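You operate a simulated robot arm through the tools that you are given. There is no shell and no other tool. Be economical: measure what you need, move in short steps, check, and stop when the job is done.

You run a simulated robot arm. Do the job below in one go: nothing can be reset, and whatever is moved stays where it is left.

TASK
Fetch the blue spatula from the blending bench and set it on the upper shelf under the labels drawer. Then open the bowls cupboard door, put the blue jar on the upper shelf of the bowls cupboard, then shut the door. Then pull the labels drawer open. Keep to this order. Set down upright: blue jar.

The check looks at the end state, three seconds after you hand in, the way a careful person would. Anything else that was tipped, shoved, dropped, spilled or broken makes it a failure.

THE ROBOT
A 7-joint arm with a fingered hand on a trunk, on a base that drives. Base frame: it is fixed to the floor where the robot stands at the start and does not move with it; the origin is under the middle of the robot, x ahead of it, y to its left, z up. Units: cm, degrees, N and s.
With the tool pointing down near the work surface it reaches from about 30 to 70 cm from the robot's upright axis, wherever it stands. Its first joint turns from -69.0 to 172.0 degrees. Places, roughly: blue jar [-225, -125, 100]; blue spatula (17x4x2 cm) [50, -20, 90]; bowls cupboard door [-320, 170, 50]; labels drawer [-160, -100, 80]; upper shelf of the bowls cupboard [-320, 190, 50]; upper shelf under the labels drawer [-160, -100, 40]. Payload 3.4 kg.
The tool frame sits at the grasp point between the pads (the TCP): z along the fingers, y along the line on which they close. The tips reach 2.5 cm beyond it. The gripper opens to 8.8 cm. The gripper's body begins 2.9 cm behind the TCP. The gripper is a hand of 4 fingers: y runs from the thumb to the fingers, the wrist lies at [-1.3, -9.7, -16.2] in the tool frame, and closing takes about 1.5 s.
Orientation is told as [roll, pitch, yaw] about the base's x, y, z axes, in that order, counted from this pose: with the fingers straight down and the wrist toward the robot, the tool's x, y and z point along [0, 1, 0], [1, 0, 0] and [0, 0, -1] of the base frame.

THE INTERFACE
- The arm moves only by the tool servo_tool. Its argument "commands" is one flat list of numbers, 6 for each row, row after row: the shift along the tool's x, y, z in cm, then the turn, a rotation vector about the tool's x, y, z in degrees. In form: [dx, dy, dz, ax, ay, az, dx, dy, dz, ax, ay, az, ...]. A call has 1 to 10 rows; each row is the pose to reach, as a shift and turn from the pose commanded when the call began, along the tool's axes at that moment. "hand" is the opening in per cent of the stroke, from 0 (shut) to 100 (fully open), set as the call begins (left out, the last holds). Each row takes 0.2 s and may step no farther than 5 cm and 8.6 degrees from the row before; otherwise, or with a gripper value out of range, the whole call is refused. Where a pose cannot be reached the arm comes as near as it can. A force on the tool above 40 N (or 10 N above the force at the start of the call, whichever is more), or a blocked arm, ends the call early, and 0.2 s more pass. The fingers move at their own pace (about 10.8 cm/s each) and stop on an object; they squeeze with about 31 N. The grip force told is the motor's: it shows also when the fingers shut on nothing. Time passes only in rows, and 0.2 s behind the last, so rows that repeat a pose let the fingers close. It gives the time, the measured TCP pose, the force on the tool (base axes), the opening and the grip force at its end, in the units of the frame above (readings bear some noise), with the torque about the TCP (base axes, N m) and any sound that the robot's microphone picked up.
- Cameras (640 x 400 px; columns grow to the right, rows downward): "scene" is now at [13.13, -3.77, 132.95]; the picture's right is [-0.42, -0.91, -0.00], its down [-0.44, 0.20, -0.88] and it looks along [0.80, -0.37, -0.48] (base axes); focal length 289 px, centre (320, 200). "wrist" rides on the gripper at [6.4, -8.3, -9.8] in the tool frame; the picture's right is [-0.62, 0.37, -0.69], its down [-0.71, -0.63, 0.30] and it looks along [-0.32, 0.68, 0.65] (tool axes); focal length 265 px, centre (320, 200). There is no depth. A picture from a camera that has moved, and an enlarged one, comes with that camera's place and axes in the base frame and with its lens.
- snapshot(camera): a new picture of that camera. It takes no simulated time.
- lift_body(by): slides the trunk up (or, below 0, down) by that many cm; the arm and the scene camera ride with it, the base frame stays. It gives what a move gives, with no picture.
- base_move(legs): drives the robot by 1 to 6 legs, each [ahead, left, turn to the left] in cm, cm and degrees, along the robot's own axes; the way and the turn of a leg run together, so that a leg with both is an arc; at most 150 cm and 180 degrees a leg. The arm and the cameras ride along, it lands a little off, and it stops where it bumps. It gives what a move gives.
- move_fingers(index, middle, ring, thumb_bend, thumb_turn): sets how far each is bent, from 0 (flat) to 1 (curled in); at 0.3 the hand is open as for a grip, at 0.7 the pads meet at the TCP. One left out holds its place. A second passes; each finger stops where it meets its share of the squeeze, and holds until it gets a number again. A gripper value or a shape takes the hand back. It gives what a move gives, with no picture; readings hold the bend of each and the force on the fingers (four entries, about 0 where the hand has none), thumb and palm. thumb_turn goes from beside the hand (0) to across from the fingers (1), as for a grip.
- hand_shape(shape): the hand has 4 fingers and takes this shape, open, in about a second: jaw (thumb against the fingers, like two jaws); tri (thumb and two fingers); tip (a fingertip pinch); poke (one finger out to press); point (the index stretched); flat (the hand flat); cup (the hand cupped); fist (a fist). The gripper value then closes the fingers along that shape, each until it touches; the sizes above hold for jaw. It gives what a move gives, with no picture.
- aim_head(pan, tilt): turns the head with the scene camera to pan (to the left, within 86 degrees either way) and tilt (down, from -29 to 69), counted from straight ahead of the robot. It gives what a move gives.
- close_up(camera, box): a new picture of the part [left, top, right, bottom] of that camera's present view, enlarged. It takes no simulated time.
- sign_off(): hands the job in; it is judged then, once.

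Go step by step. Nothing tells you exact positions but the pictures and the camera data: compare them with the known pose of the tool, close in by small moves and look again before you grip or let go. The budget is 165 turns and 108 pictures, counting those below and the enlarged ones. Unless the task says otherwise, let go and move clear before handing in.

The tools are called after "Emit:" as a command line: name --argument value ..., lists and objects as JSON in quotes. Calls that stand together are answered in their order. servo_tool: Moves the arm, as the interface text tells. Its arguments: {"type":"object","properties":{"commands":{"type":"array","items":{"type":"number"}},"hand":{"type":"number"}},"required":["commands"]} The other tools are called the same way: lift_body (by) slides the trunk up or down; hand_shape (shape) gives the hand a shape; move_fingers (index, middle, ring, thumb_bend, thumb_turn) moves the fingers one by one; base_move (legs) drives the base; aim_head (pan, tilt) turns the head that bears the scene camera; snapshot (camera) takes a picture; close_up (camera, box) takes an enlarged picture of a part of a camera's view; sign_off () hands the job in.

At the start:

```text
t: 0.0
position: [39.83, -22.21, 120.01]
tcp_rot: [-0.1, 0.1, 0.0]
contact_force: [-0.5, -0.1, -0.3]
torque: [-0.01, -0.02, 0.03]
width: 8.76
grip_force: 0.0
shape: jaw
bend: [0.3, 0.3, 0.3, 0.3, 0.98]
finger forces: [0.0, 0.0, 0.0, 0.0, 0.0, 0.1]
trunk travel left (down, up): [-62.5, 21.5]
robot x, y, heading: [0.16, -0.06, 0.1]
head pan, tilt: [-24.9, 28.8]
```

scene: 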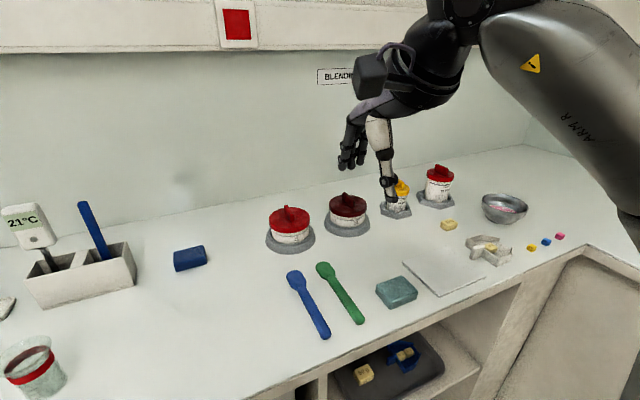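
wrist: 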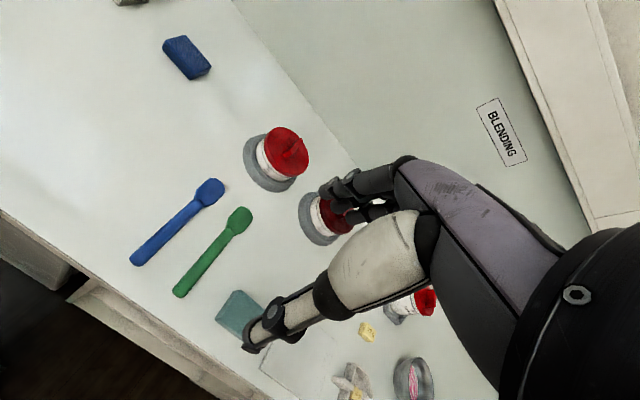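

The blue spatula lies along x from about (41, -17.5) to (55, -17.5), with the green one about 6.5 cm to its right. I'll turn the tool so it closes across the handle and bring it over the handle.

Emit:
servo_tool --commands '[0, 0, 0, 0, 0, -8.5, 0, 0, 0, 0, 0, -17, 0, 0, 0, 0, 0, -25.5, 0, 0, 0, 0, 0, -34, 0, 0, 0, 0, 0, -42.5, 0, 0, 0, 0, 0, -51, 0, 0, 0, 0, 0, -59.5, 0, 0, 0, 0, 0, -68, 0, 0, 0, 0, 0, -76.5, 0, 0, 0, 0, 0, -85]' --hand 60

```text
t: 2.2
position: [27.04, -9.91, 119.5]
tcp_rot: [0.5, 0.3, 83.3]
contact_force: [-0.4, -0.2, 0.5]
torque: [0.01, -0.01, 0.0]
width: 5.29
grip_force: 0.0
shape: jaw
bend: [0.29, 0.4, 0.37, 0.64, 1.0]
finger forces: [0.0, 0.1, 0.0, 0.0, 0.1, 0.1]
out of reach, approached as far as the arm can: row 5, 6, 7, 8, 9, 10
trunk travel left (down, up): [-62.5, 21.5]
robot x, y, heading: [0.12, 0.03, -0.0]
head pan, tilt: [-24.9, 28.8]
```

Yaw was reached, but the arm pulled in to x=27. Tilting the fingers forward (as I want for the shelf anyway) brings the wrist closer, so I'll do that next.

Emit:
servo_tool --commands '[0, 0, 0, 0, -8, 0, 0, 0, 0, 0, -16, 0, 0, 0, 0, 0, -24, 0, 0, 0, 0, 0, -32, 0, 0, 0, 0, 0, -40, 0, 0, 0, 0, 0, -45, 0]'

Emit:
snapshot --camera "scene"

```text
t: 3.6
position: [21.85, -2.79, 117.06]
tcp_rot: [-44.4, -0.3, 84.5]
contact_force: [0.2, -1.0, -0.2]
torque: [-0.01, -0.02, 0.01]
width: 5.29
grip_force: 0.1
shape: jaw
bend: [0.29, 0.4, 0.37, 0.64, 1.0]
finger forces: [0.0, 0.0, 0.1, 0.0, 0.0, 0.0]
out of reach, approached as far as the arm can: row 1, 2, 3, 4, 5, 6
trunk travel left (down, up): [-62.5, 21.5]
robot x, y, heading: [0.39, -0.05, 0.1]
head pan, tilt: [-24.9, 28.8]
```

```text
105 pictures are left
camera scene: at [12.69, -4.36, 132.53], right [-0.49, -0.87, 0.0], down [-0.45, 0.26, -0.85], along [0.74, -0.42, -0.52], focal length 289 px, centre (320, 200)
```

scene: 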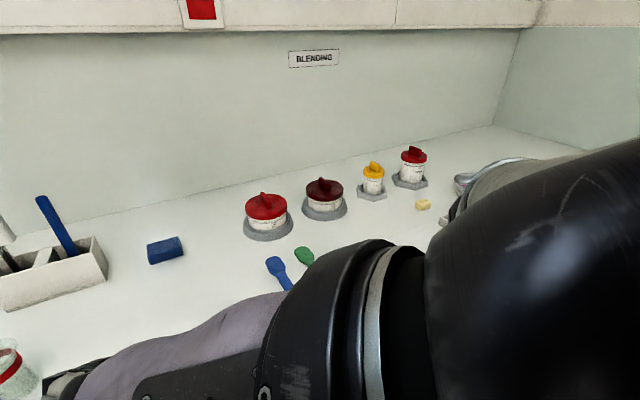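

The arm is crowding the head in this direction. I'll undo that and try turning the other way.

Emit:
servo_tool --commands '[0, 0, 0, 0, 8, 0, 0, 0, 0, 0, 16, 0, 0, 0, 0, 0, 24, 0, 0, 0, 0, 0, 32, 0, 0, 0, 0, 0, 40, 0, 0, 0, 0, 0, 45, 0]'

Emit:
servo_tool --commands '[0, 0, 0, 0, 0, 8.5, 0, 0, 0, 0, 0, 17, 0, 0, 0, 0, 0, 25.5, 0, 0, 0, 0, 0, 34, 0, 0, 0, 0, 0, 42.5, 0, 0, 0, 0, 0, 51, 0, 0, 0, 0, 0, 59.5, 0, 0, 0, 0, 0, 68, 0, 0, 0, 0, 0, 76.5, 0, 0, 0, 0, 0, 85]'

Emit:
servo_tool --commands '[0, 0, 0, 0, 0, 8.5, 0, 0, 0, 0, 0, 17, 0, 0, 0, 0, 0, 25.5, 0, 0, 0, 0, 0, 34, 0, 0, 0, 0, 0, 42.5, 0, 0, 0, 0, 0, 51, 0, 0, 0, 0, 0, 59.5, 0, 0, 0, 0, 0, 68, 0, 0, 0, 0, 0, 76.5, 0, 0, 0, 0, 0, 85]'

Emit:
snapshot --camera "scene"

```text
t: 5.0
position: [21.69, -2.87, 116.77]
tcp_rot: [0.1, 0.0, 85.1]
contact_force: [-0.6, -0.1, 0.9]
torque: [-0.03, 0.01, -0.04]
width: 5.3
grip_force: 0.0
shape: jaw
bend: [0.29, 0.4, 0.37, 0.64, 1.0]
finger forces: [0.1, 0.0, 0.1, 0.1, 0.1, 0.1]
trunk travel left (down, up): [-62.5, 21.5]
robot x, y, heading: [0.09, -0.0, -0.1]
head pan, tilt: [-24.9, 28.8]
```

```text
t: 7.3
position: [23.67, -6.38, 117.62]
tcp_rot: [7.9, 3.5, -4.6]
contact_force: [0.2, 0.5, -0.4]
torque: [0.01, 0.0, -0.02]
width: 5.3
grip_force: 0.1
shape: jaw
bend: [0.29, 0.4, 0.37, 0.64, 1.0]
finger forces: [0.1, 0.0, 0.0, 0.1, 0.0, 0.1]
trunk travel left (down, up): [-62.5, 21.5]
robot x, y, heading: [0.47, 0.09, -0.0]
head pan, tilt: [-24.9, 28.8]
stopped in row 10: the arm was blocked; the commanded pose is now the measured one
```

```text
t: 9.5
position: [25.41, -3.57, 110.96]
tcp_rot: [-2.3, 8.3, -90.0]
contact_force: [-0.3, -0.5, 0.0]
torque: [0.03, 0.02, -0.02]
width: 5.3
grip_force: 0.1
shape: jaw
bend: [0.29, 0.4, 0.37, 0.64, 1.0]
finger forces: [0.0, 0.0, 0.0, 0.0, 0.0, 0.0]
out of reach, approached as far as the arm can: row 4, 5, 6, 7, 8, 9, 10
trunk travel left (down, up): [-62.5, 21.5]
robot x, y, heading: [-0.14, -0.2, 0.1]
head pan, tilt: [-24.9, 28.8]
```

```text
104 pictures are left
camera scene: at [13.14, -3.73, 132.95], right [-0.42, -0.91, 0.0], down [-0.44, 0.2, -0.88], along [0.8, -0.37, -0.48], focal length 289 px, centre (320, 200)
```

scene: 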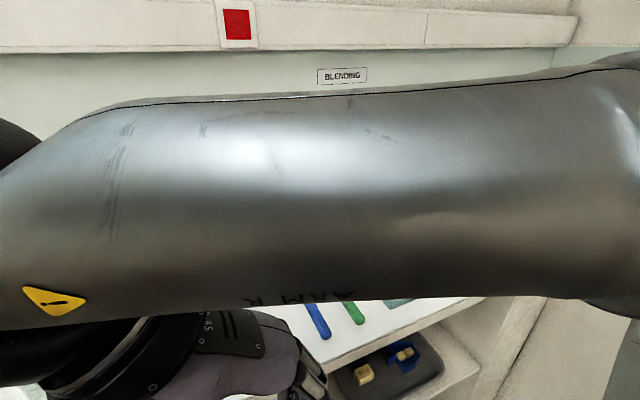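

Yaw -90 is reached and the head is free again. Now I try moving out toward the spatula in this orientation, staying high.

Emit:
servo_tool --commands '[3.2, 2.3, 0, 0, 0, 0, 6.4, 4.6, 0, 0, 0, 0, 9.6, 7, 0, 0, 0, 0, 12.8, 9.3, 0, 0, 0, 0, 16, 11.6, 0, 0, 0, 0, 19.2, 13.9, 0, 0, 0, 0]'

Emit:
snapshot --camera "scene"

```text
t: 10.9
position: [44.71, -17.36, 107.89]
tcp_rot: [-2.3, 8.2, -89.7]
contact_force: [0.6, -0.6, -0.3]
torque: [-0.02, 0.05, -0.01]
width: 5.32
grip_force: 0.0
shape: jaw
bend: [0.29, 0.4, 0.37, 0.64, 1.0]
finger forces: [0.1, 0.0, 0.0, 0.1, 0.0, 0.0]
trunk travel left (down, up): [-62.5, 21.5]
robot x, y, heading: [0.04, 0.34, 0.1]
head pan, tilt: [-24.9, 28.8]
```

```text
103 pictures are left
camera scene: at [13.24, -3.81, 132.93], right [-0.42, -0.91, 0.0], down [-0.44, 0.2, -0.88], along [0.79, -0.37, -0.48], focal length 289 px, centre (320, 200)
```

scene: 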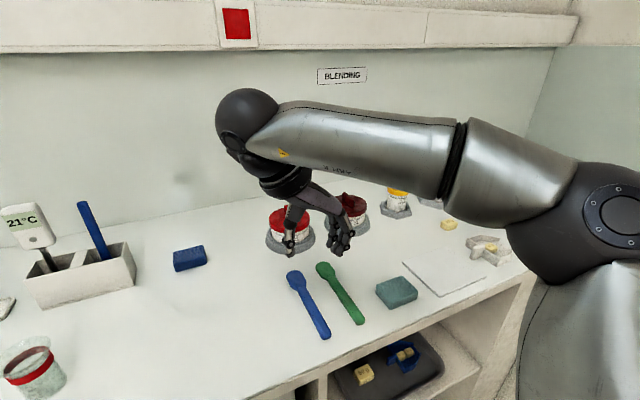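

The arm reaches well in this orientation. I'll now tilt the fingers forward about 40° and level the roll.

Emit:
servo_tool --commands '[0, 0, 0, -7, 4, 0, 0, 0, 0, -8, 12, 0, 0, 0, 0, -8, 20, 0, 0, 0, 0, -8, 28, 0, 0, 0, 0, -8, 36, 0, 0, 0, 0, -8, 42, 0]'

Emit:
snapshot --camera "scene"

Emit:
snapshot --camera "wrist"

```text
t: 12.3
position: [44.68, -17.22, 108.12]
tcp_rot: [39.7, 0.9, -92.2]
contact_force: [-0.5, -0.2, 0.8]
torque: [0.0, 0.02, 0.02]
width: 5.31
grip_force: 0.1
shape: jaw
bend: [0.29, 0.4, 0.37, 0.64, 1.0]
finger forces: [0.1, 0.0, 0.0, 0.0, 0.1, 0.0]
trunk travel left (down, up): [-62.5, 21.5]
robot x, y, heading: [-0.11, -0.32, 0.2]
head pan, tilt: [-24.9, 28.8]
```

```text
102 pictures are left
camera scene: at [13.11, -3.76, 132.95], right [-0.42, -0.91, 0.0], down [-0.44, 0.2, -0.88], along [0.8, -0.37, -0.48], focal length 289 px, centre (320, 200)
```

scene: 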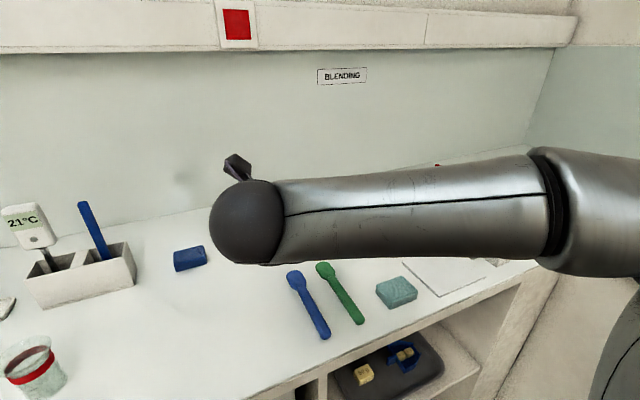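

```text
101 pictures are left
camera wrist: at [43.68, -9.1, 119.91], right [-0.93, -0.33, 0.13], down [-0.33, 0.65, -0.68], along [0.14, -0.68, -0.72], focal length 265 px, centre (320, 200)
```

wrist: 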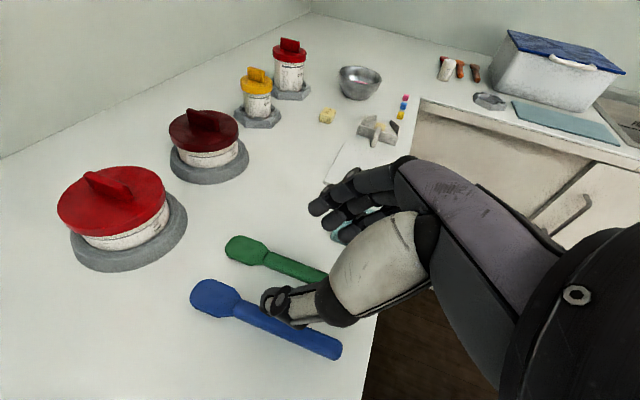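

Both pictures agree: the handle runs x 40–57 at y ≈ -17.8, about 2 cm thick. I'll reduce the tilt to ~22° so the fingertips can get low enough, and come closer.

Emit:
servo_tool --commands '[-1.4, 0.2, 2.3, 0.5, -6, -0.6, -2.7, 0.4, 4.6, 1, -12, -1.2, -4.1, 0.6, 7.0, 1.4, -18, -1.7]'

Emit:
snapshot --camera "wrist"

```text
t: 13.1
position: [45.94, -17.92, 99.99]
tcp_rot: [21.5, 1.2, -90.0]
contact_force: [0.1, 0.5, -0.7]
torque: [0.0, 0.04, -0.01]
width: 5.29
grip_force: 0.1
shape: jaw
bend: [0.29, 0.4, 0.37, 0.64, 1.0]
finger forces: [0.0, 0.1, 0.0, 0.1, 0.0, 0.0]
trunk travel left (down, up): [-62.5, 21.5]
robot x, y, heading: [-0.18, -0.19, -0.2]
head pan, tilt: [-24.9, 28.8]
```

```text
100 pictures are left
camera wrist: at [48.49, -9.88, 111.68], right [-0.83, -0.38, 0.41], down [-0.55, 0.64, -0.53], along [-0.06, -0.67, -0.74], focal length 265 px, centre (320, 200)
```

wrist: 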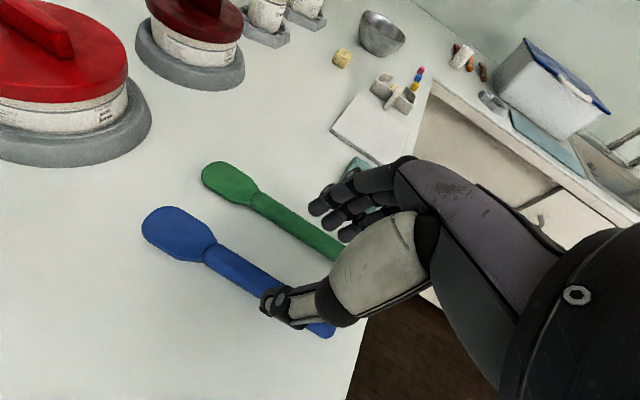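

Handle axis is confirmed at y ≈ -17.6 under the hand. Lowering straight down onto it.

Emit:
servo_tool --commands '[-0.9, -0.1, 2.3, 0, 0, 0, -1.8, -0.2, 4.6, 0, 0, 0, -2.1, -0.2, 5.4, 0, 0, 0, -2.45, -0.2, 6.2, 0, 0, 0]'

Emit:
snapshot --camera "wrist"

```text
t: 14.1
position: [45.84, -17.48, 93.41]
tcp_rot: [21.7, 1.3, -90.1]
contact_force: [0.3, 0.0, 0.2]
torque: [-0.02, 0.0, 0.01]
width: 5.28
grip_force: 0.0
shape: jaw
bend: [0.29, 0.4, 0.37, 0.64, 1.0]
finger forces: [0.0, 0.0, 0.1, 0.0, 0.1, 0.1]
trunk travel left (down, up): [-62.5, 21.5]
robot x, y, heading: [-0.1, 0.26, 0.3]
head pan, tilt: [-24.9, 28.8]
```

```text
99 pictures are left
camera wrist: at [48.35, -9.45, 105.13], right [-0.83, -0.38, 0.41], down [-0.55, 0.64, -0.53], along [-0.06, -0.67, -0.74], focal length 265 px, centre (320, 200)
```

wrist: 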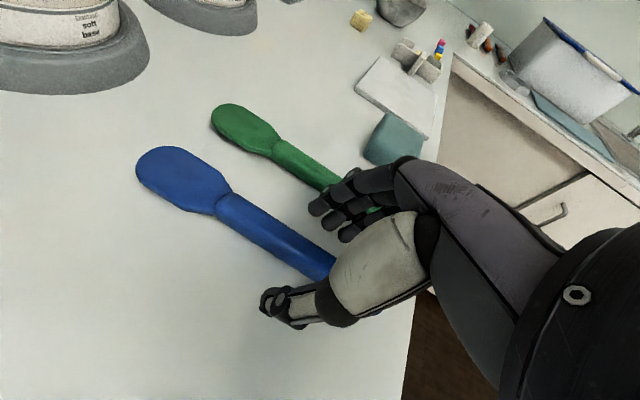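

The handle sits between thumb and fingers, with the green one clear outside. A touch lower, then close.

Emit:
servo_tool --commands '[-0.2, 0, 0.5, 0, 0, 0]'

Emit:
servo_tool --commands '[0, 0, 0, 0, 0, 0, 0, 0, 0, 0, 0, 0, 0, 0, 0, 0, 0, 0, 0, 0, 0, 0, 0, 0, 0, 0, 0, 0, 0, 0, 0, 0, 0, 0, 0, 0, 0, 0, 0, 0, 0, 0]' --hand 0

Emit:
snapshot --camera "wrist"

```text
t: 14.5
position: [45.73, -17.41, 92.91]
tcp_rot: [21.8, 1.2, -90.2]
contact_force: [-0.5, -1.1, 7.8]
torque: [-0.3, 0.17, -0.04]
width: 5.29
grip_force: 0.1
shape: jaw
bend: [0.29, 0.4, 0.35, 0.64, 1.0]
finger forces: [0.0, 0.0, 8.5, 0.0, 0.0, 0.0]
trunk travel left (down, up): [-62.5, 21.5]
robot x, y, heading: [0.19, -0.32, -0.1]
head pan, tilt: [-24.9, 28.8]
```

```text
t: 16.1
position: [45.77, -17.51, 93.03]
tcp_rot: [21.7, 1.2, -90.1]
contact_force: [0.3, -1.9, 10.1]
torque: [-0.16, 0.01, 0.06]
width: 1.4
grip_force: 31.1
shape: jaw
bend: [0.73, 0.61, 0.57, 0.75, 1.0]
finger forces: [16.8, 9.9, 6.8, 0.0, 28.5, 0.0]
trunk travel left (down, up): [-62.5, 21.5]
robot x, y, heading: [0.28, 0.41, 0.1]
head pan, tilt: [-24.9, 28.8]
```

```text
98 pictures are left
camera wrist: at [48.24, -9.46, 104.63], right [-0.83, -0.38, 0.41], down [-0.55, 0.64, -0.53], along [-0.06, -0.67, -0.74], focal length 265 px, centre (320, 200)
```

wrist: 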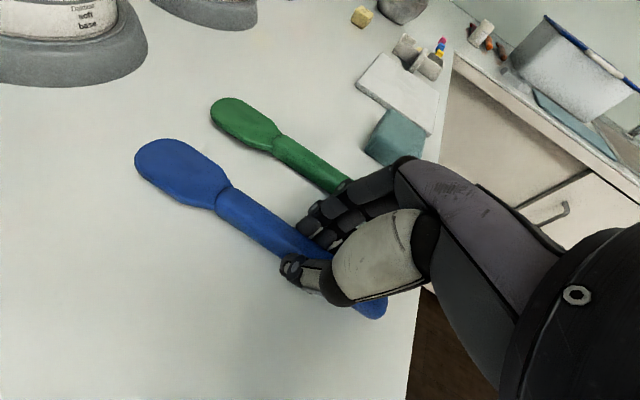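

Gripped at about 31 N. Lifting straight up.

Emit:
servo_tool --commands '[0.7, 0, -1.9, 0, 0, 0, 1.85, 0, -4.65, 0, 0, 0, 3.3, 0, -8.4, 0, 0, 0, 4.8, 0, -12.1, 0, 0, 0, 6.2, 0, -15.8, 0, 0, 0]'

Emit:
snapshot --camera "wrist"

Emit:
snapshot --camera "scene"

```text
t: 17.3
position: [45.87, -17.8, 110.07]
tcp_rot: [21.6, 1.1, -90.1]
contact_force: [-0.1, -1.6, -0.6]
torque: [0.0, 0.01, -0.01]
width: 1.37
grip_force: 30.7
shape: jaw
bend: [0.73, 0.63, 0.71, 0.75, 0.99]
finger forces: [18.8, 6.4, 3.0, 0.0, 28.4, 0.0]
trunk travel left (down, up): [-62.5, 21.5]
robot x, y, heading: [0.04, -0.09, -0.3]
head pan, tilt: [-24.9, 28.8]
```

```text
97 pictures are left
camera wrist: at [48.24, -9.74, 121.65], right [-0.83, -0.38, 0.41], down [-0.55, 0.64, -0.53], along [-0.06, -0.67, -0.74], focal length 265 px, centre (320, 200)
```

wrist: 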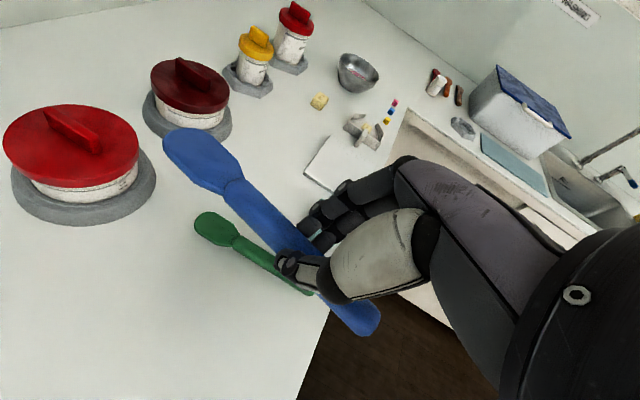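

```text
96 pictures are left
camera scene: at [13.08, -3.75, 132.95], right [-0.42, -0.91, 0.0], down [-0.44, 0.2, -0.88], along [0.8, -0.37, -0.48], focal length 289 px, centre (320, 200)
```

scene: 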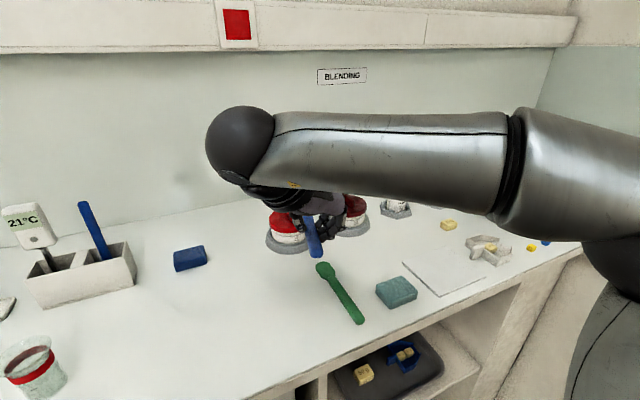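

The spatula is held level with nothing else disturbed. I back away from the bench and look toward my right.

Emit:
base_move --legs '[[-50, 0, 0]]'

Emit:
aim_head --pan -80 --tilt 25

Emit:
snapshot --camera "scene"

```text
t: 20.2
position: [-4.5, -17.83, 109.98]
tcp_rot: [21.6, 1.2, -90.2]
contact_force: [0.2, -0.4, 0.3]
torque: [-0.02, -0.04, 0.01]
width: 1.39
grip_force: 31.7
shape: jaw
bend: [0.73, 0.63, 0.71, 0.75, 0.99]
finger forces: [19.0, 6.5, 3.1, 0.0, 28.4, 0.1]
trunk travel left (down, up): [-62.5, 21.5]
robot x, y, heading: [-50.26, 0.1, -0.3]
head pan, tilt: [-24.9, 28.8]
```

```text
t: 21.5
position: [-4.49, -17.82, 109.77]
tcp_rot: [21.6, 1.1, -90.2]
contact_force: [0.6, 0.7, 0.0]
torque: [-0.01, 0.04, -0.01]
width: 1.4
grip_force: 30.2
shape: jaw
bend: [0.73, 0.63, 0.71, 0.75, 0.99]
finger forces: [19.0, 6.4, 3.1, 0.0, 28.5, 0.1]
trunk travel left (down, up): [-62.5, 21.5]
robot x, y, heading: [-50.38, -0.06, 0.1]
head pan, tilt: [-80.0, 25.0]
```

```text
95 pictures are left
camera scene: at [-43.82, -8.98, 133.55], right [-0.98, -0.17, 0.0], down [-0.07, 0.42, -0.91], along [0.16, -0.89, -0.42], focal length 289 px, centre (320, 200)
```

scene: 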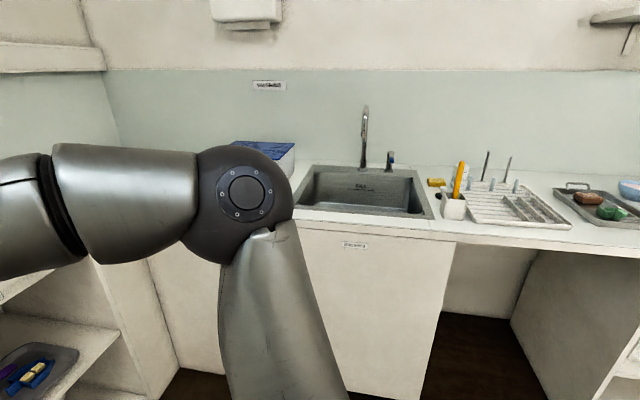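

The far counter's front edge is at y ≈ -84. I turn to face it and look along it towards the labels drawer.

Emit:
base_move --legs '[[0, 0, -90]]'

Emit:
aim_head --pan -60 --tilt 25

Emit:
snapshot --camera "scene"

```text
t: 25.7
position: [-68.71, -45.47, 109.95]
tcp_rot: [21.5, 1.2, 179.1]
contact_force: [-0.4, -0.6, -0.7]
torque: [0.02, -0.05, 0.01]
width: 1.39
grip_force: 31.2
shape: jaw
bend: [0.73, 0.63, 0.71, 0.75, 0.99]
finger forces: [19.1, 6.4, 3.0, 0.0, 28.5, 0.0]
trunk travel left (down, up): [-62.5, 21.5]
robot x, y, heading: [-50.46, -0.14, -90.7]
head pan, tilt: [-80.0, 25.0]
```

```text
t: 26.6
position: [-68.75, -45.55, 109.87]
tcp_rot: [21.6, 1.2, 179.1]
contact_force: [-0.8, 0.4, -0.4]
torque: [0.05, 0.01, -0.01]
width: 1.39
grip_force: 30.4
shape: jaw
bend: [0.73, 0.63, 0.71, 0.75, 0.99]
finger forces: [19.0, 6.4, 3.0, 0.0, 28.4, 0.0]
trunk travel left (down, up): [-62.5, 21.5]
robot x, y, heading: [-50.01, 0.08, -90.7]
head pan, tilt: [-60.0, 25.0]
```

```text
94 pictures are left
camera scene: at [-58.55, -9.38, 133.55], right [-0.49, 0.87, 0.0], down [0.37, 0.21, -0.91], along [-0.79, -0.44, -0.42], focal length 289 px, centre (320, 200)
```

scene: 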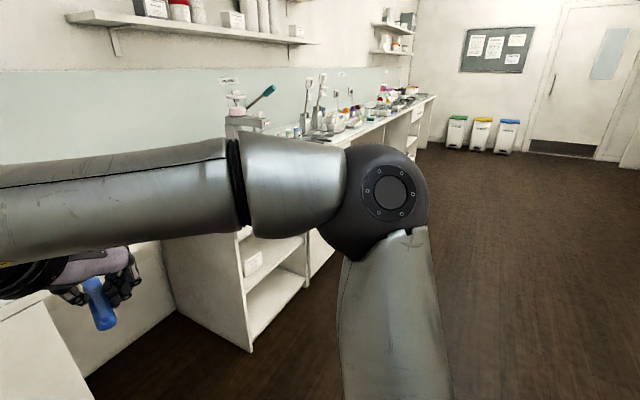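

There's an open shelf unit starting around x ≈ -129, y ≈ -88. I'll move sideways to stand before it and look at it.

Emit:
base_move --legs '[[0, -90, 0.7]]'

Emit:
aim_head --pan -40 --tilt 35

Emit:
snapshot --camera "scene"

Emit:
snapshot --camera "wrist"

```text
t: 31.3
position: [-158.79, -44.58, 109.93]
tcp_rot: [21.6, 1.3, 179.4]
contact_force: [0.0, 0.5, 0.1]
torque: [0.05, 0.0, -0.02]
width: 1.39
grip_force: 31.3
shape: jaw
bend: [0.73, 0.63, 0.71, 0.75, 0.99]
finger forces: [19.0, 6.4, 3.0, 0.0, 28.4, 0.0]
trunk travel left (down, up): [-62.5, 21.5]
robot x, y, heading: [-140.84, 1.34, -90.5]
head pan, tilt: [-60.0, 25.0]
```

```text
t: 32.1
position: [-158.75, -44.64, 109.93]
tcp_rot: [21.6, 1.2, 179.5]
contact_force: [0.0, -0.3, -0.6]
torque: [-0.02, 0.0, -0.03]
width: 1.4
grip_force: 30.9
shape: jaw
bend: [0.73, 0.63, 0.71, 0.75, 0.99]
finger forces: [19.1, 6.3, 3.0, 0.1, 28.4, 0.0]
trunk travel left (down, up): [-62.5, 21.5]
robot x, y, heading: [-140.3, 1.22, -90.4]
head pan, tilt: [-40.0, 35.0]
```

```text
93 pictures are left
camera scene: at [-146.44, -10.56, 131.97], right [-0.76, 0.65, 0.0], down [0.37, 0.44, -0.82], along [-0.53, -0.62, -0.57], focal length 289 px, centre (320, 200)
```

scene: 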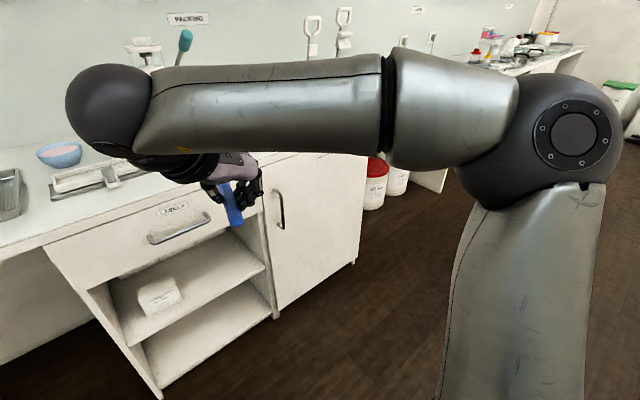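

```text
92 pictures are left
camera wrist: at [-150.59, -47.09, 121.57], right [-0.37, 0.84, 0.41], down [0.65, 0.55, -0.53], along [-0.67, 0.07, -0.74], focal length 265 px, centre (320, 200)
```

wrist: 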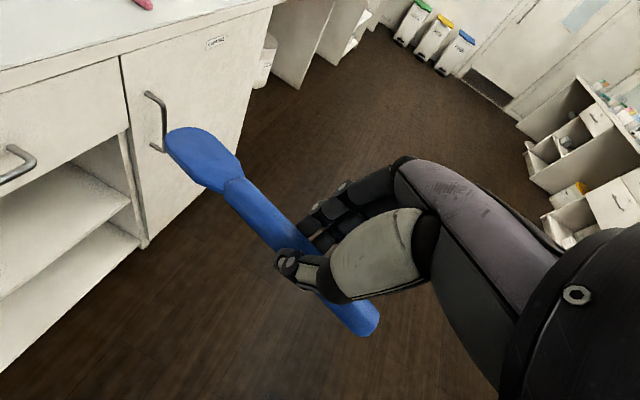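

The labels drawer front is at y ≈ -87, x -130…-182, with its handle near (-157, -84, 78.5). The open upper shelf is at z ≈ 41 under it, with free space on its right half and a white box on the left. I test how the forearm lies with the hand further out and left.

Emit:
servo_tool --commands '[2.8, -3.8, 1.1, 0, 0, 0, 5.6, -7.5, 2.2, 0, 0, 0, 8.4, -11.2, 3.3, 0, 0, 0, 11.2, -15, 4.4, 0, 0, 0]'

Emit:
aim_head --pan -10 --tilt 40

Emit:
snapshot --camera "scene"

```text
t: 33.1
position: [-143.61, -56.87, 110.26]
tcp_rot: [21.5, 0.9, 179.5]
contact_force: [0.7, -0.4, -0.2]
torque: [0.05, 0.03, 0.01]
width: 1.39
grip_force: 31.4
shape: jaw
bend: [0.73, 0.63, 0.71, 0.76, 0.99]
finger forces: [19.1, 6.3, 3.0, 0.0, 28.4, 0.0]
trunk travel left (down, up): [-62.5, 21.5]
robot x, y, heading: [-140.38, 0.98, -90.5]
head pan, tilt: [-40.0, 35.0]
```

```text
t: 34.1
position: [-143.86, -56.84, 110.35]
tcp_rot: [21.7, 1.2, 179.4]
contact_force: [0.3, -0.3, -0.5]
torque: [0.03, -0.01, 0.03]
width: 1.4
grip_force: 30.6
shape: jaw
bend: [0.73, 0.63, 0.71, 0.76, 0.99]
finger forces: [19.1, 6.3, 3.0, 0.0, 28.4, 0.0]
trunk travel left (down, up): [-62.5, 21.5]
robot x, y, heading: [-140.69, 1.07, -90.4]
head pan, tilt: [-10.0, 40.0]
```

```text
91 pictures are left
camera scene: at [-142.27, -12.23, 131.22], right [-0.98, 0.18, 0.0], down [0.12, 0.63, -0.77], along [-0.14, -0.75, -0.64], focal length 289 px, centre (320, 200)
```

scene: 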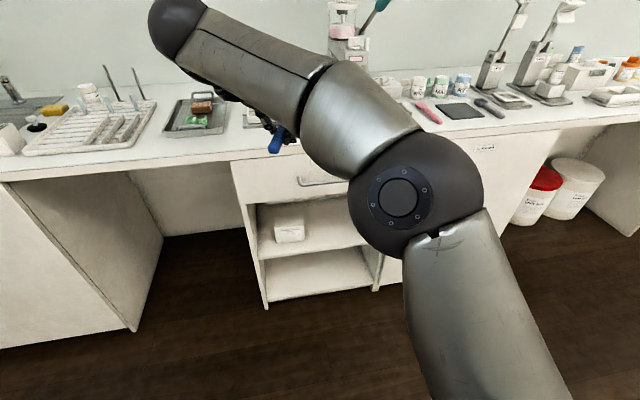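

The forearm now runs diagonally forward, so it can enter the opening. I lower the trunk here in free space and measure shelf and drawer bottom from low down.

Emit:
lift_body --by -62

Emit:
base_move --legs '[[0, -26, 0.4]]'

Emit:
aim_head --pan 10 --tilt 15

Emit:
snapshot --camera "scene"

Emit:
snapshot --camera "wrist"

```text
refused: -62 is not a number from -40 to 40
```

```text
t: 36.0
position: [-169.5, -56.61, 110.36]
tcp_rot: [21.6, 1.2, 179.8]
contact_force: [-0.3, 0.2, -0.5]
torque: [0.03, -0.01, 0.0]
width: 1.38
grip_force: 31.2
shape: jaw
bend: [0.73, 0.63, 0.71, 0.76, 0.99]
finger forces: [19.1, 6.3, 3.0, 0.0, 28.4, 0.1]
trunk travel left (down, up): [-62.5, 21.5]
robot x, y, heading: [-166.73, 1.33, -90.0]
head pan, tilt: [-10.0, 40.0]
```

```text
t: 36.9
position: [-169.37, -56.75, 110.35]
tcp_rot: [21.6, 1.2, 179.8]
contact_force: [0.2, 0.3, -0.6]
torque: [0.03, 0.01, 0.0]
width: 1.41
grip_force: 31.2
shape: jaw
bend: [0.73, 0.63, 0.71, 0.76, 0.99]
finger forces: [19.0, 6.3, 3.1, 0.1, 28.4, 0.1]
trunk travel left (down, up): [-62.5, 21.5]
robot x, y, heading: [-166.53, 1.08, -89.9]
head pan, tilt: [10.0, 15.0]
```

```text
90 pictures are left
camera scene: at [-165.08, -12.94, 135.16], right [-0.99, -0.17, 0.0], down [-0.04, 0.26, -0.97], along [0.16, -0.95, -0.26], focal length 289 px, centre (320, 200)
```

scene: 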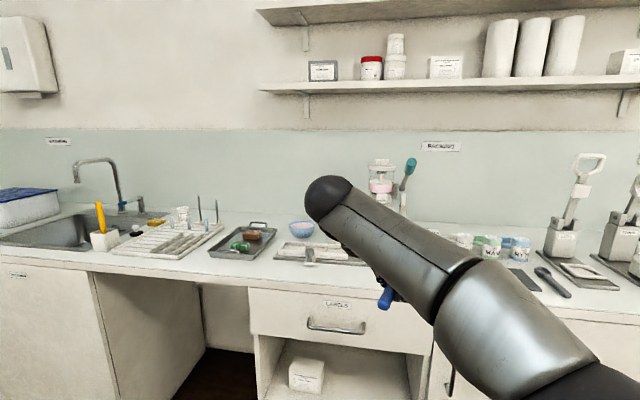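

```text
89 pictures are left
camera wrist: at [-161.3, -59.09, 122.02], right [-0.37, 0.83, 0.41], down [0.64, 0.55, -0.53], along [-0.67, 0.06, -0.74], focal length 265 px, centre (320, 200)
```

wrist: 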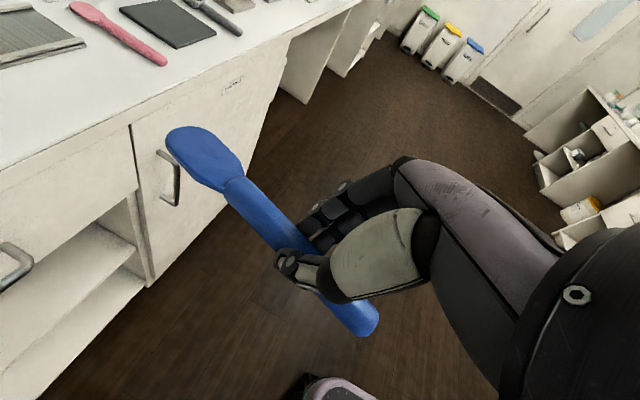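

Trunk steps are limited to 40, so I lower in two steps and look at the shelf from lower.

Emit:
lift_body --by -40

Emit:
lift_body --by -22.4

Emit:
aim_head --pan 15 --tilt 15

Emit:
snapshot --camera "scene"

Emit:
snapshot --camera "wrist"

```text
t: 40.7
position: [-169.47, -56.67, 70.38]
tcp_rot: [21.6, 1.3, 179.7]
contact_force: [0.5, -0.5, -0.4]
torque: [0.0, 0.02, 0.03]
width: 1.38
grip_force: 31.2
shape: jaw
bend: [0.73, 0.63, 0.71, 0.76, 0.99]
finger forces: [19.2, 6.2, 3.1, 0.0, 28.3, 0.1]
trunk travel left (down, up): [-22.5, 61.5]
robot x, y, heading: [-166.91, 1.14, -90.3]
head pan, tilt: [10.0, 15.0]
```

```text
t: 43.1
position: [-169.47, -56.64, 48.02]
tcp_rot: [21.6, 1.2, 179.9]
contact_force: [0.5, 0.8, -0.9]
torque: [0.01, -0.03, 0.02]
width: 1.39
grip_force: 30.9
shape: jaw
bend: [0.73, 0.63, 0.71, 0.76, 0.99]
finger forces: [19.1, 6.3, 3.0, 0.0, 28.3, 0.0]
trunk travel left (down, up): [-0.1, 83.9]
robot x, y, heading: [-166.2, 1.31, -90.2]
head pan, tilt: [10.0, 15.0]
```

```text
t: 43.7
position: [-169.5, -56.61, 47.92]
tcp_rot: [21.6, 1.2, 179.9]
contact_force: [0.2, 0.3, -0.8]
torque: [0.0, 0.02, -0.01]
width: 1.41
grip_force: 30.3
shape: jaw
bend: [0.73, 0.63, 0.71, 0.76, 0.99]
finger forces: [19.1, 6.3, 3.0, 0.1, 28.4, 0.0]
trunk travel left (down, up): [-0.1, 83.9]
robot x, y, heading: [-166.55, 1.25, -90.0]
head pan, tilt: [15.0, 15.0]
```

```text
88 pictures are left
camera scene: at [-164.27, -12.76, 72.77], right [-0.97, -0.26, 0.0], down [-0.07, 0.25, -0.97], along [0.25, -0.93, -0.26], focal length 289 px, centre (320, 200)
```

scene: 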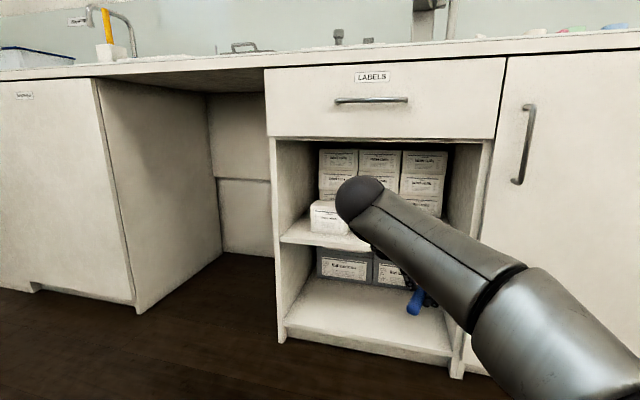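

```text
87 pictures are left
camera wrist: at [-161.29, -59.08, 59.62], right [-0.37, 0.83, 0.41], down [0.64, 0.55, -0.53], along [-0.67, 0.06, -0.74], focal length 265 px, centre (320, 200)
```

wrist: 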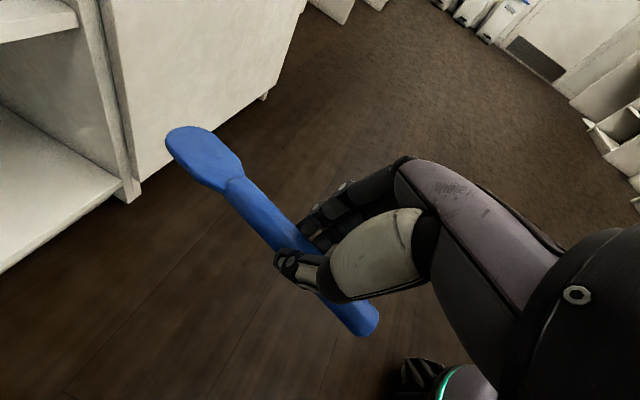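

There are stacked boxes at the back of the upper shelf, so depth is limited. I step left to get an unobstructed look at the free space.

Emit:
base_move --legs '[[0, 55, 0]]'

Emit:
aim_head --pan -20 --tilt 15

Emit:
snapshot --camera "scene"

```text
t: 46.9
position: [-114.61, -56.79, 47.93]
tcp_rot: [21.6, 1.2, 179.9]
contact_force: [0.0, -0.4, -0.7]
torque: [0.0, 0.04, 0.01]
width: 1.4
grip_force: 30.3
shape: jaw
bend: [0.73, 0.63, 0.71, 0.76, 0.99]
finger forces: [19.0, 6.3, 2.9, 0.0, 28.4, 0.0]
trunk travel left (down, up): [-0.1, 83.9]
robot x, y, heading: [-111.72, 1.27, -90.0]
head pan, tilt: [15.0, 15.0]
```

```text
t: 47.9
position: [-114.6, -56.76, 47.94]
tcp_rot: [21.6, 1.2, 180.0]
contact_force: [-0.2, 0.2, -0.1]
torque: [0.0, -0.02, 0.03]
width: 1.4
grip_force: 31.2
shape: jaw
bend: [0.73, 0.63, 0.71, 0.76, 0.99]
finger forces: [19.1, 6.3, 3.0, 0.0, 28.4, 0.1]
trunk travel left (down, up): [-0.1, 83.9]
robot x, y, heading: [-111.58, 1.15, -90.0]
head pan, tilt: [-20.0, 15.0]
```

```text
86 pictures are left
camera scene: at [-115.13, -12.55, 72.77], right [-0.94, 0.34, 0.0], down [0.09, 0.24, -0.97], along [-0.33, -0.91, -0.26], focal length 289 px, centre (320, 200)
```

scene: 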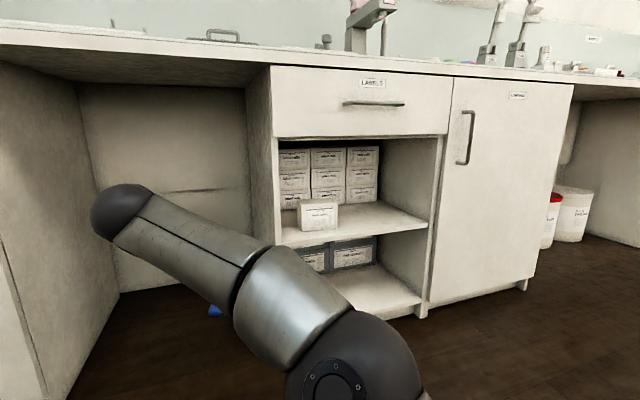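

Emit:
close_up --camera "scene" --box '[260, 60, 460, 260]'

```text
2.00 times, centred on (360, 160) of scene
camera zoom: at [-115.13, -12.55, 72.77], right [-0.94, 0.34, 0.0], down [0.09, 0.24, -0.97], along [-0.33, -0.91, -0.26], focal length 579 px, centre (240, 280)
```

zoom: 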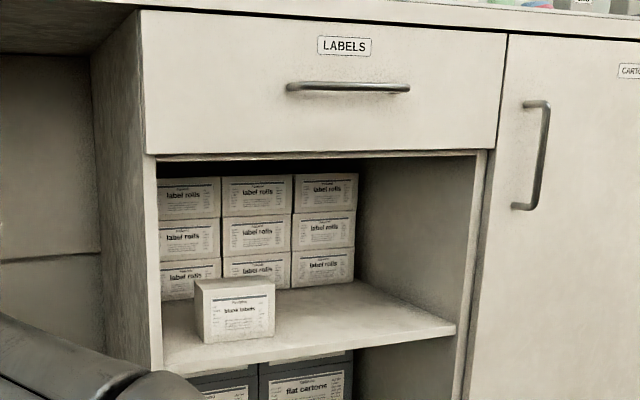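

The picture is clear now: shelf front edge y ≈ -86, z ≈ 40.3; label stacks begin at y ≈ -114; the blank-labels box ends at x ≈ -150; drawer underside is z ≈ 69. So I'll lay the spatula at x ≈ -169 from y -90 to -107. Lower slightly, strafe back and approach.

Emit:
servo_tool --commands '[-0.8, 0, 1.9, 0, 0, 0]'

Emit:
base_move --legs '[[0, -54.5, 0], [18, 0, 0]]'

Emit:
aim_head --pan 15 --tilt 15

Emit:
snapshot --camera "scene"

Emit:
snapshot --camera "wrist"

```text
t: 48.3
position: [-114.6, -56.71, 45.93]
tcp_rot: [21.6, 1.3, 179.9]
contact_force: [0.1, -0.3, 0.0]
torque: [-0.02, 0.02, 0.0]
width: 1.4
grip_force: 31.1
shape: jaw
bend: [0.73, 0.63, 0.71, 0.76, 0.99]
finger forces: [19.3, 6.3, 3.0, 0.0, 28.4, 0.1]
trunk travel left (down, up): [-0.1, 83.9]
robot x, y, heading: [-111.81, 1.04, -89.9]
head pan, tilt: [-20.0, 15.0]
```

```text
t: 52.5
position: [-169.49, -74.47, 45.82]
tcp_rot: [21.6, 1.2, 179.8]
contact_force: [0.2, -0.3, 0.2]
torque: [-0.04, 0.0, 0.03]
width: 1.4
grip_force: 30.9
shape: jaw
bend: [0.73, 0.63, 0.71, 0.76, 0.99]
finger forces: [19.2, 6.2, 3.0, 0.0, 28.3, 0.0]
trunk travel left (down, up): [-0.1, 83.9]
robot x, y, heading: [-167.02, -16.74, -90.1]
head pan, tilt: [-20.0, 15.0]
```

```text
t: 53.5
position: [-169.6, -74.62, 45.83]
tcp_rot: [21.6, 1.2, 179.9]
contact_force: [-0.1, 0.1, -0.8]
torque: [0.06, 0.01, 0.01]
width: 1.4
grip_force: 30.6
shape: jaw
bend: [0.73, 0.63, 0.71, 0.76, 0.99]
finger forces: [19.3, 6.2, 3.0, 0.0, 28.4, 0.1]
trunk travel left (down, up): [-0.1, 83.9]
robot x, y, heading: [-166.81, -16.68, -89.9]
head pan, tilt: [15.0, 15.0]
```

```text
84 pictures are left
camera scene: at [-164.49, -30.65, 72.77], right [-0.97, -0.26, 0.0], down [-0.07, 0.25, -0.97], along [0.25, -0.93, -0.26], focal length 289 px, centre (320, 200)
```

scene: 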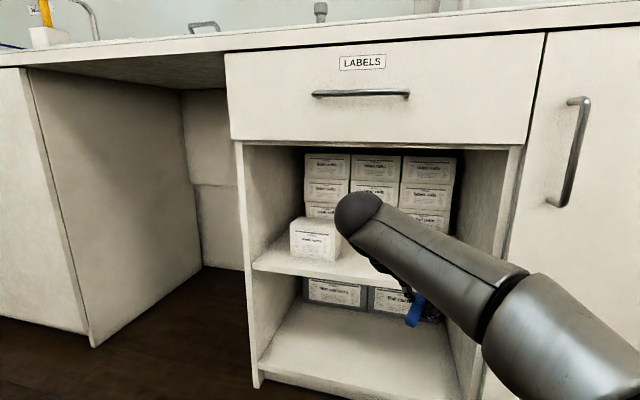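

```text
83 pictures are left
camera wrist: at [-161.41, -76.93, 57.56], right [-0.37, 0.83, 0.41], down [0.64, 0.55, -0.53], along [-0.67, 0.06, -0.74], focal length 265 px, centre (320, 200)
```

wrist: 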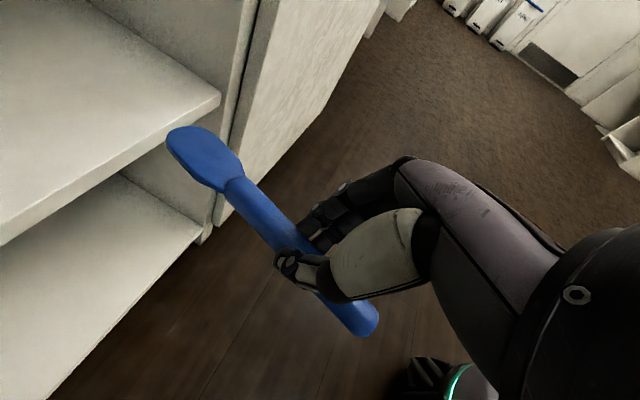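

Spatula tip is right before the shelf opening, at z ≈ 43.5, above the shelf surface. I drive in 10 cm and check.

Emit:
base_move --legs '[[11, 0, 0]]'

Emit:
snapshot --camera "scene"

Emit:
snapshot --camera "wrist"

```text
t: 54.7
position: [-169.49, -85.36, 45.82]
tcp_rot: [21.6, 1.2, 179.8]
contact_force: [0.2, 0.4, -0.7]
torque: [0.02, 0.01, 0.0]
width: 1.38
grip_force: 30.9
shape: jaw
bend: [0.73, 0.63, 0.71, 0.76, 0.99]
finger forces: [19.3, 6.2, 2.9, 0.0, 28.3, 0.0]
trunk travel left (down, up): [-0.1, 83.9]
robot x, y, heading: [-166.74, -27.57, -90.2]
head pan, tilt: [15.0, 15.0]
```

```text
82 pictures are left
camera scene: at [-164.49, -41.54, 72.77], right [-0.97, -0.26, 0.0], down [-0.07, 0.25, -0.97], along [0.25, -0.93, -0.26], focal length 289 px, centre (320, 200)
```

scene: 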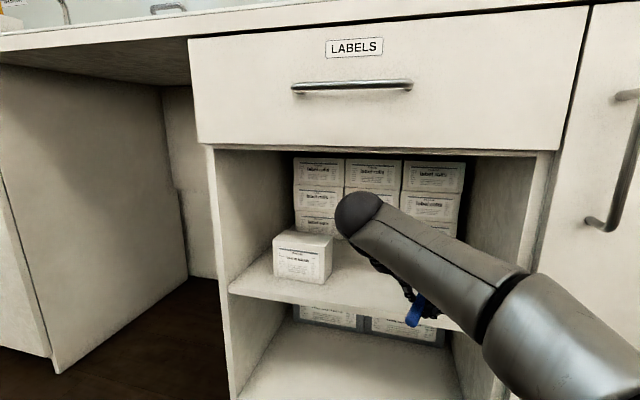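

```text
81 pictures are left
camera wrist: at [-161.39, -87.82, 57.57], right [-0.37, 0.83, 0.41], down [0.64, 0.55, -0.53], along [-0.67, 0.06, -0.74], focal length 265 px, centre (320, 200)
```

wrist: 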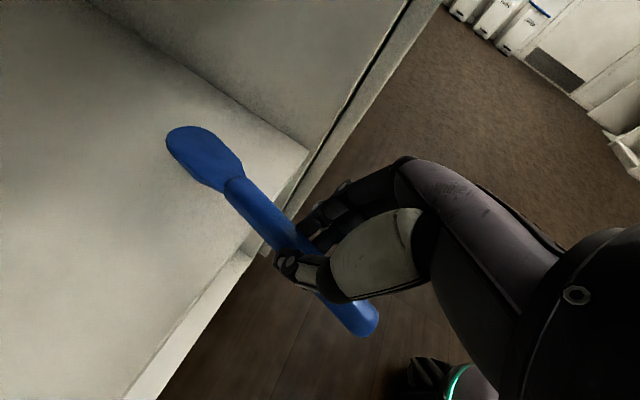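

Going well: spatula is above the shelf and clear on both sides. 11 cm more.

Emit:
base_move --legs '[[6, 0, 0], [5, 0, 0]]'

Emit:
snapshot --camera "scene"

Emit:
snapshot --camera "wrist"

```text
t: 56.2
position: [-169.61, -96.43, 45.87]
tcp_rot: [21.5, 1.2, 179.8]
contact_force: [-0.6, 0.7, -0.2]
torque: [0.02, -0.02, 0.0]
width: 1.39
grip_force: 30.8
shape: jaw
bend: [0.73, 0.63, 0.71, 0.76, 0.99]
finger forces: [19.2, 6.2, 3.0, 0.0, 28.4, 0.0]
trunk travel left (down, up): [-0.1, 83.9]
robot x, y, heading: [-166.64, -38.3, -89.8]
head pan, tilt: [15.0, 15.0]
```

```text
80 pictures are left
camera scene: at [-164.49, -52.6, 72.77], right [-0.97, -0.26, 0.0], down [-0.07, 0.25, -0.97], along [0.25, -0.93, -0.26], focal length 289 px, centre (320, 200)
```

scene: 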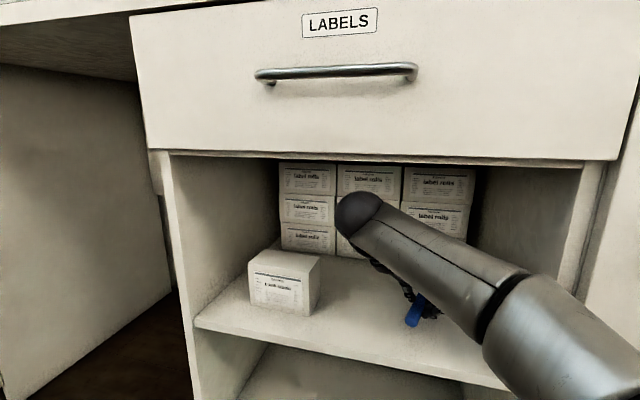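

```text
79 pictures are left
camera wrist: at [-161.39, -98.89, 57.57], right [-0.37, 0.83, 0.41], down [0.64, 0.55, -0.53], along [-0.67, 0.06, -0.74], focal length 265 px, centre (320, 200)
```

wrist: 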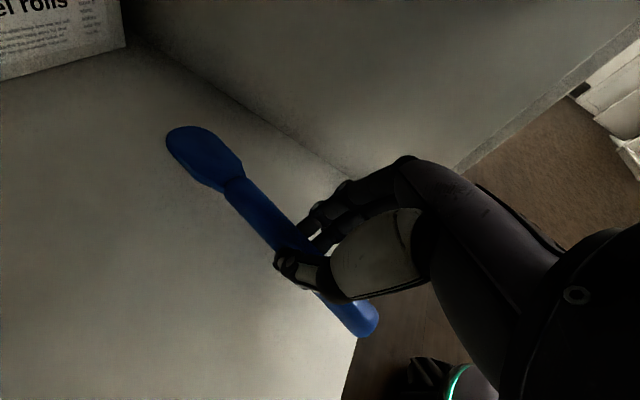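

The handle end is close to the shelf edge, so I go 4 cm deeper, then lower onto the shelf.

Emit:
base_move --legs '[[4, 0, 0]]'

Emit:
servo_tool --commands '[-0.55, 0, 1.4, 0, 0, 0, -0.75, 0, 1.9, 0, 0, 0, -0.9, 0, 2.3, 0, 0, 0]'

Emit:
snapshot --camera "wrist"

```text
t: 57.1
position: [-169.53, -100.5, 45.88]
tcp_rot: [21.6, 1.2, 179.9]
contact_force: [0.3, 0.0, -1.0]
torque: [-0.01, 0.02, -0.03]
width: 1.4
grip_force: 31.1
shape: jaw
bend: [0.73, 0.63, 0.71, 0.76, 0.99]
finger forces: [19.2, 6.2, 3.0, 0.0, 28.4, 0.0]
trunk travel left (down, up): [-0.1, 83.9]
robot x, y, heading: [-166.52, -42.21, -90.0]
head pan, tilt: [15.0, 15.0]
```

```text
t: 57.9
position: [-169.67, -100.54, 43.48]
tcp_rot: [21.6, 1.3, 179.9]
contact_force: [-0.2, -0.1, 0.2]
torque: [0.01, 0.0, 0.02]
width: 1.39
grip_force: 31.2
shape: jaw
bend: [0.73, 0.63, 0.71, 0.76, 0.99]
finger forces: [19.1, 6.2, 3.0, 0.1, 28.4, 0.0]
trunk travel left (down, up): [-0.1, 83.9]
robot x, y, heading: [-166.86, -42.59, -90.2]
head pan, tilt: [15.0, 15.0]
```

```text
78 pictures are left
camera wrist: at [-161.38, -102.88, 55.11], right [-0.38, 0.83, 0.41], down [0.64, 0.55, -0.53], along [-0.67, 0.06, -0.74], focal length 265 px, centre (320, 200)
```

wrist: 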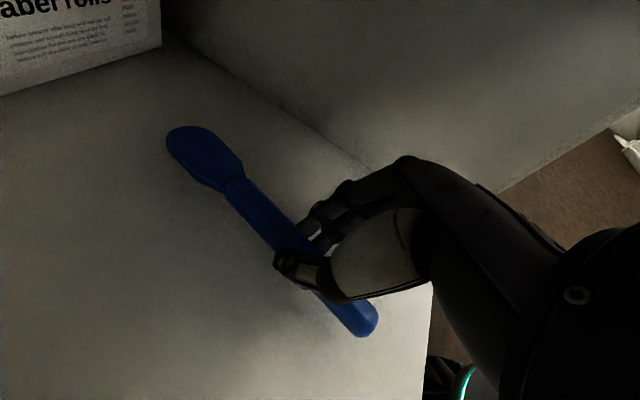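

No contact yet; lowering in small steps until it touches.

Emit:
servo_tool --commands '[-0.15, 0, 0.35, 0, 0, 0, -0.3, 0, 0.7, 0, 0, 0]'

```text
t: 58.5
position: [-169.6, -100.53, 42.6]
tcp_rot: [21.6, 1.2, 180.0]
contact_force: [0.3, -0.3, 0.2]
torque: [-0.01, 0.02, 0.01]
width: 1.38
grip_force: 30.4
shape: jaw
bend: [0.73, 0.63, 0.71, 0.76, 0.99]
finger forces: [19.2, 6.3, 3.0, 0.0, 28.4, 0.1]
trunk travel left (down, up): [-0.1, 83.9]
robot x, y, heading: [-166.94, -42.49, -90.1]
head pan, tilt: [15.0, 15.0]
```

Emit:
servo_tool --commands '[-0.1, 0, 0.25, 0, 0, 0, -0.2, 0, 0.5, 0, 0, 0, -0.3, 0, 0.75, 0, 0, 0]'

```text
t: 59.3
position: [-169.58, -100.58, 41.92]
tcp_rot: [21.7, 1.3, 180.0]
contact_force: [-1.6, -0.4, 4.3]
torque: [0.04, 0.07, 0.05]
width: 1.38
grip_force: 31.0
shape: jaw
bend: [0.73, 0.63, 0.71, 0.76, 0.99]
finger forces: [18.8, 6.0, 8.0, 0.0, 28.8, 0.0]
trunk travel left (down, up): [-0.1, 83.9]
robot x, y, heading: [-166.89, -42.76, -89.8]
head pan, tilt: [15.0, 15.0]
```

Contact at the shelf (4 N). Opening the hand to release.

Emit:
servo_tool --commands '[0, 0, 0, 0, 0, 0, 0, 0, 0, 0, 0, 0, 0, 0, 0, 0, 0, 0, 0, 0, 0, 0, 0, 0]' --hand 60

Emit:
snapshot --camera "wrist"

```text
t: 60.3
position: [-169.51, -100.51, 41.9]
tcp_rot: [21.7, 1.1, 179.9]
contact_force: [3.2, 0.5, 10.4]
torque: [0.15, 0.15, -0.02]
width: 5.25
grip_force: 0.0
shape: jaw
bend: [0.29, 0.41, 0.42, 0.65, 1.0]
finger forces: [0.0, 0.0, 9.4, 0.0, 0.0, 0.0]
trunk travel left (down, up): [-0.1, 83.9]
robot x, y, heading: [-166.63, -43.15, -90.2]
head pan, tilt: [15.0, 15.0]
```

```text
77 pictures are left
camera wrist: at [-161.3, -102.82, 53.64], right [-0.37, 0.83, 0.41], down [0.64, 0.55, -0.53], along [-0.67, 0.06, -0.74], focal length 265 px, centre (320, 200)
```

wrist: 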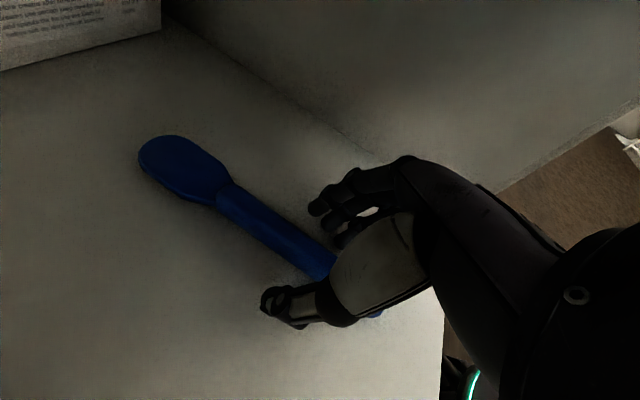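

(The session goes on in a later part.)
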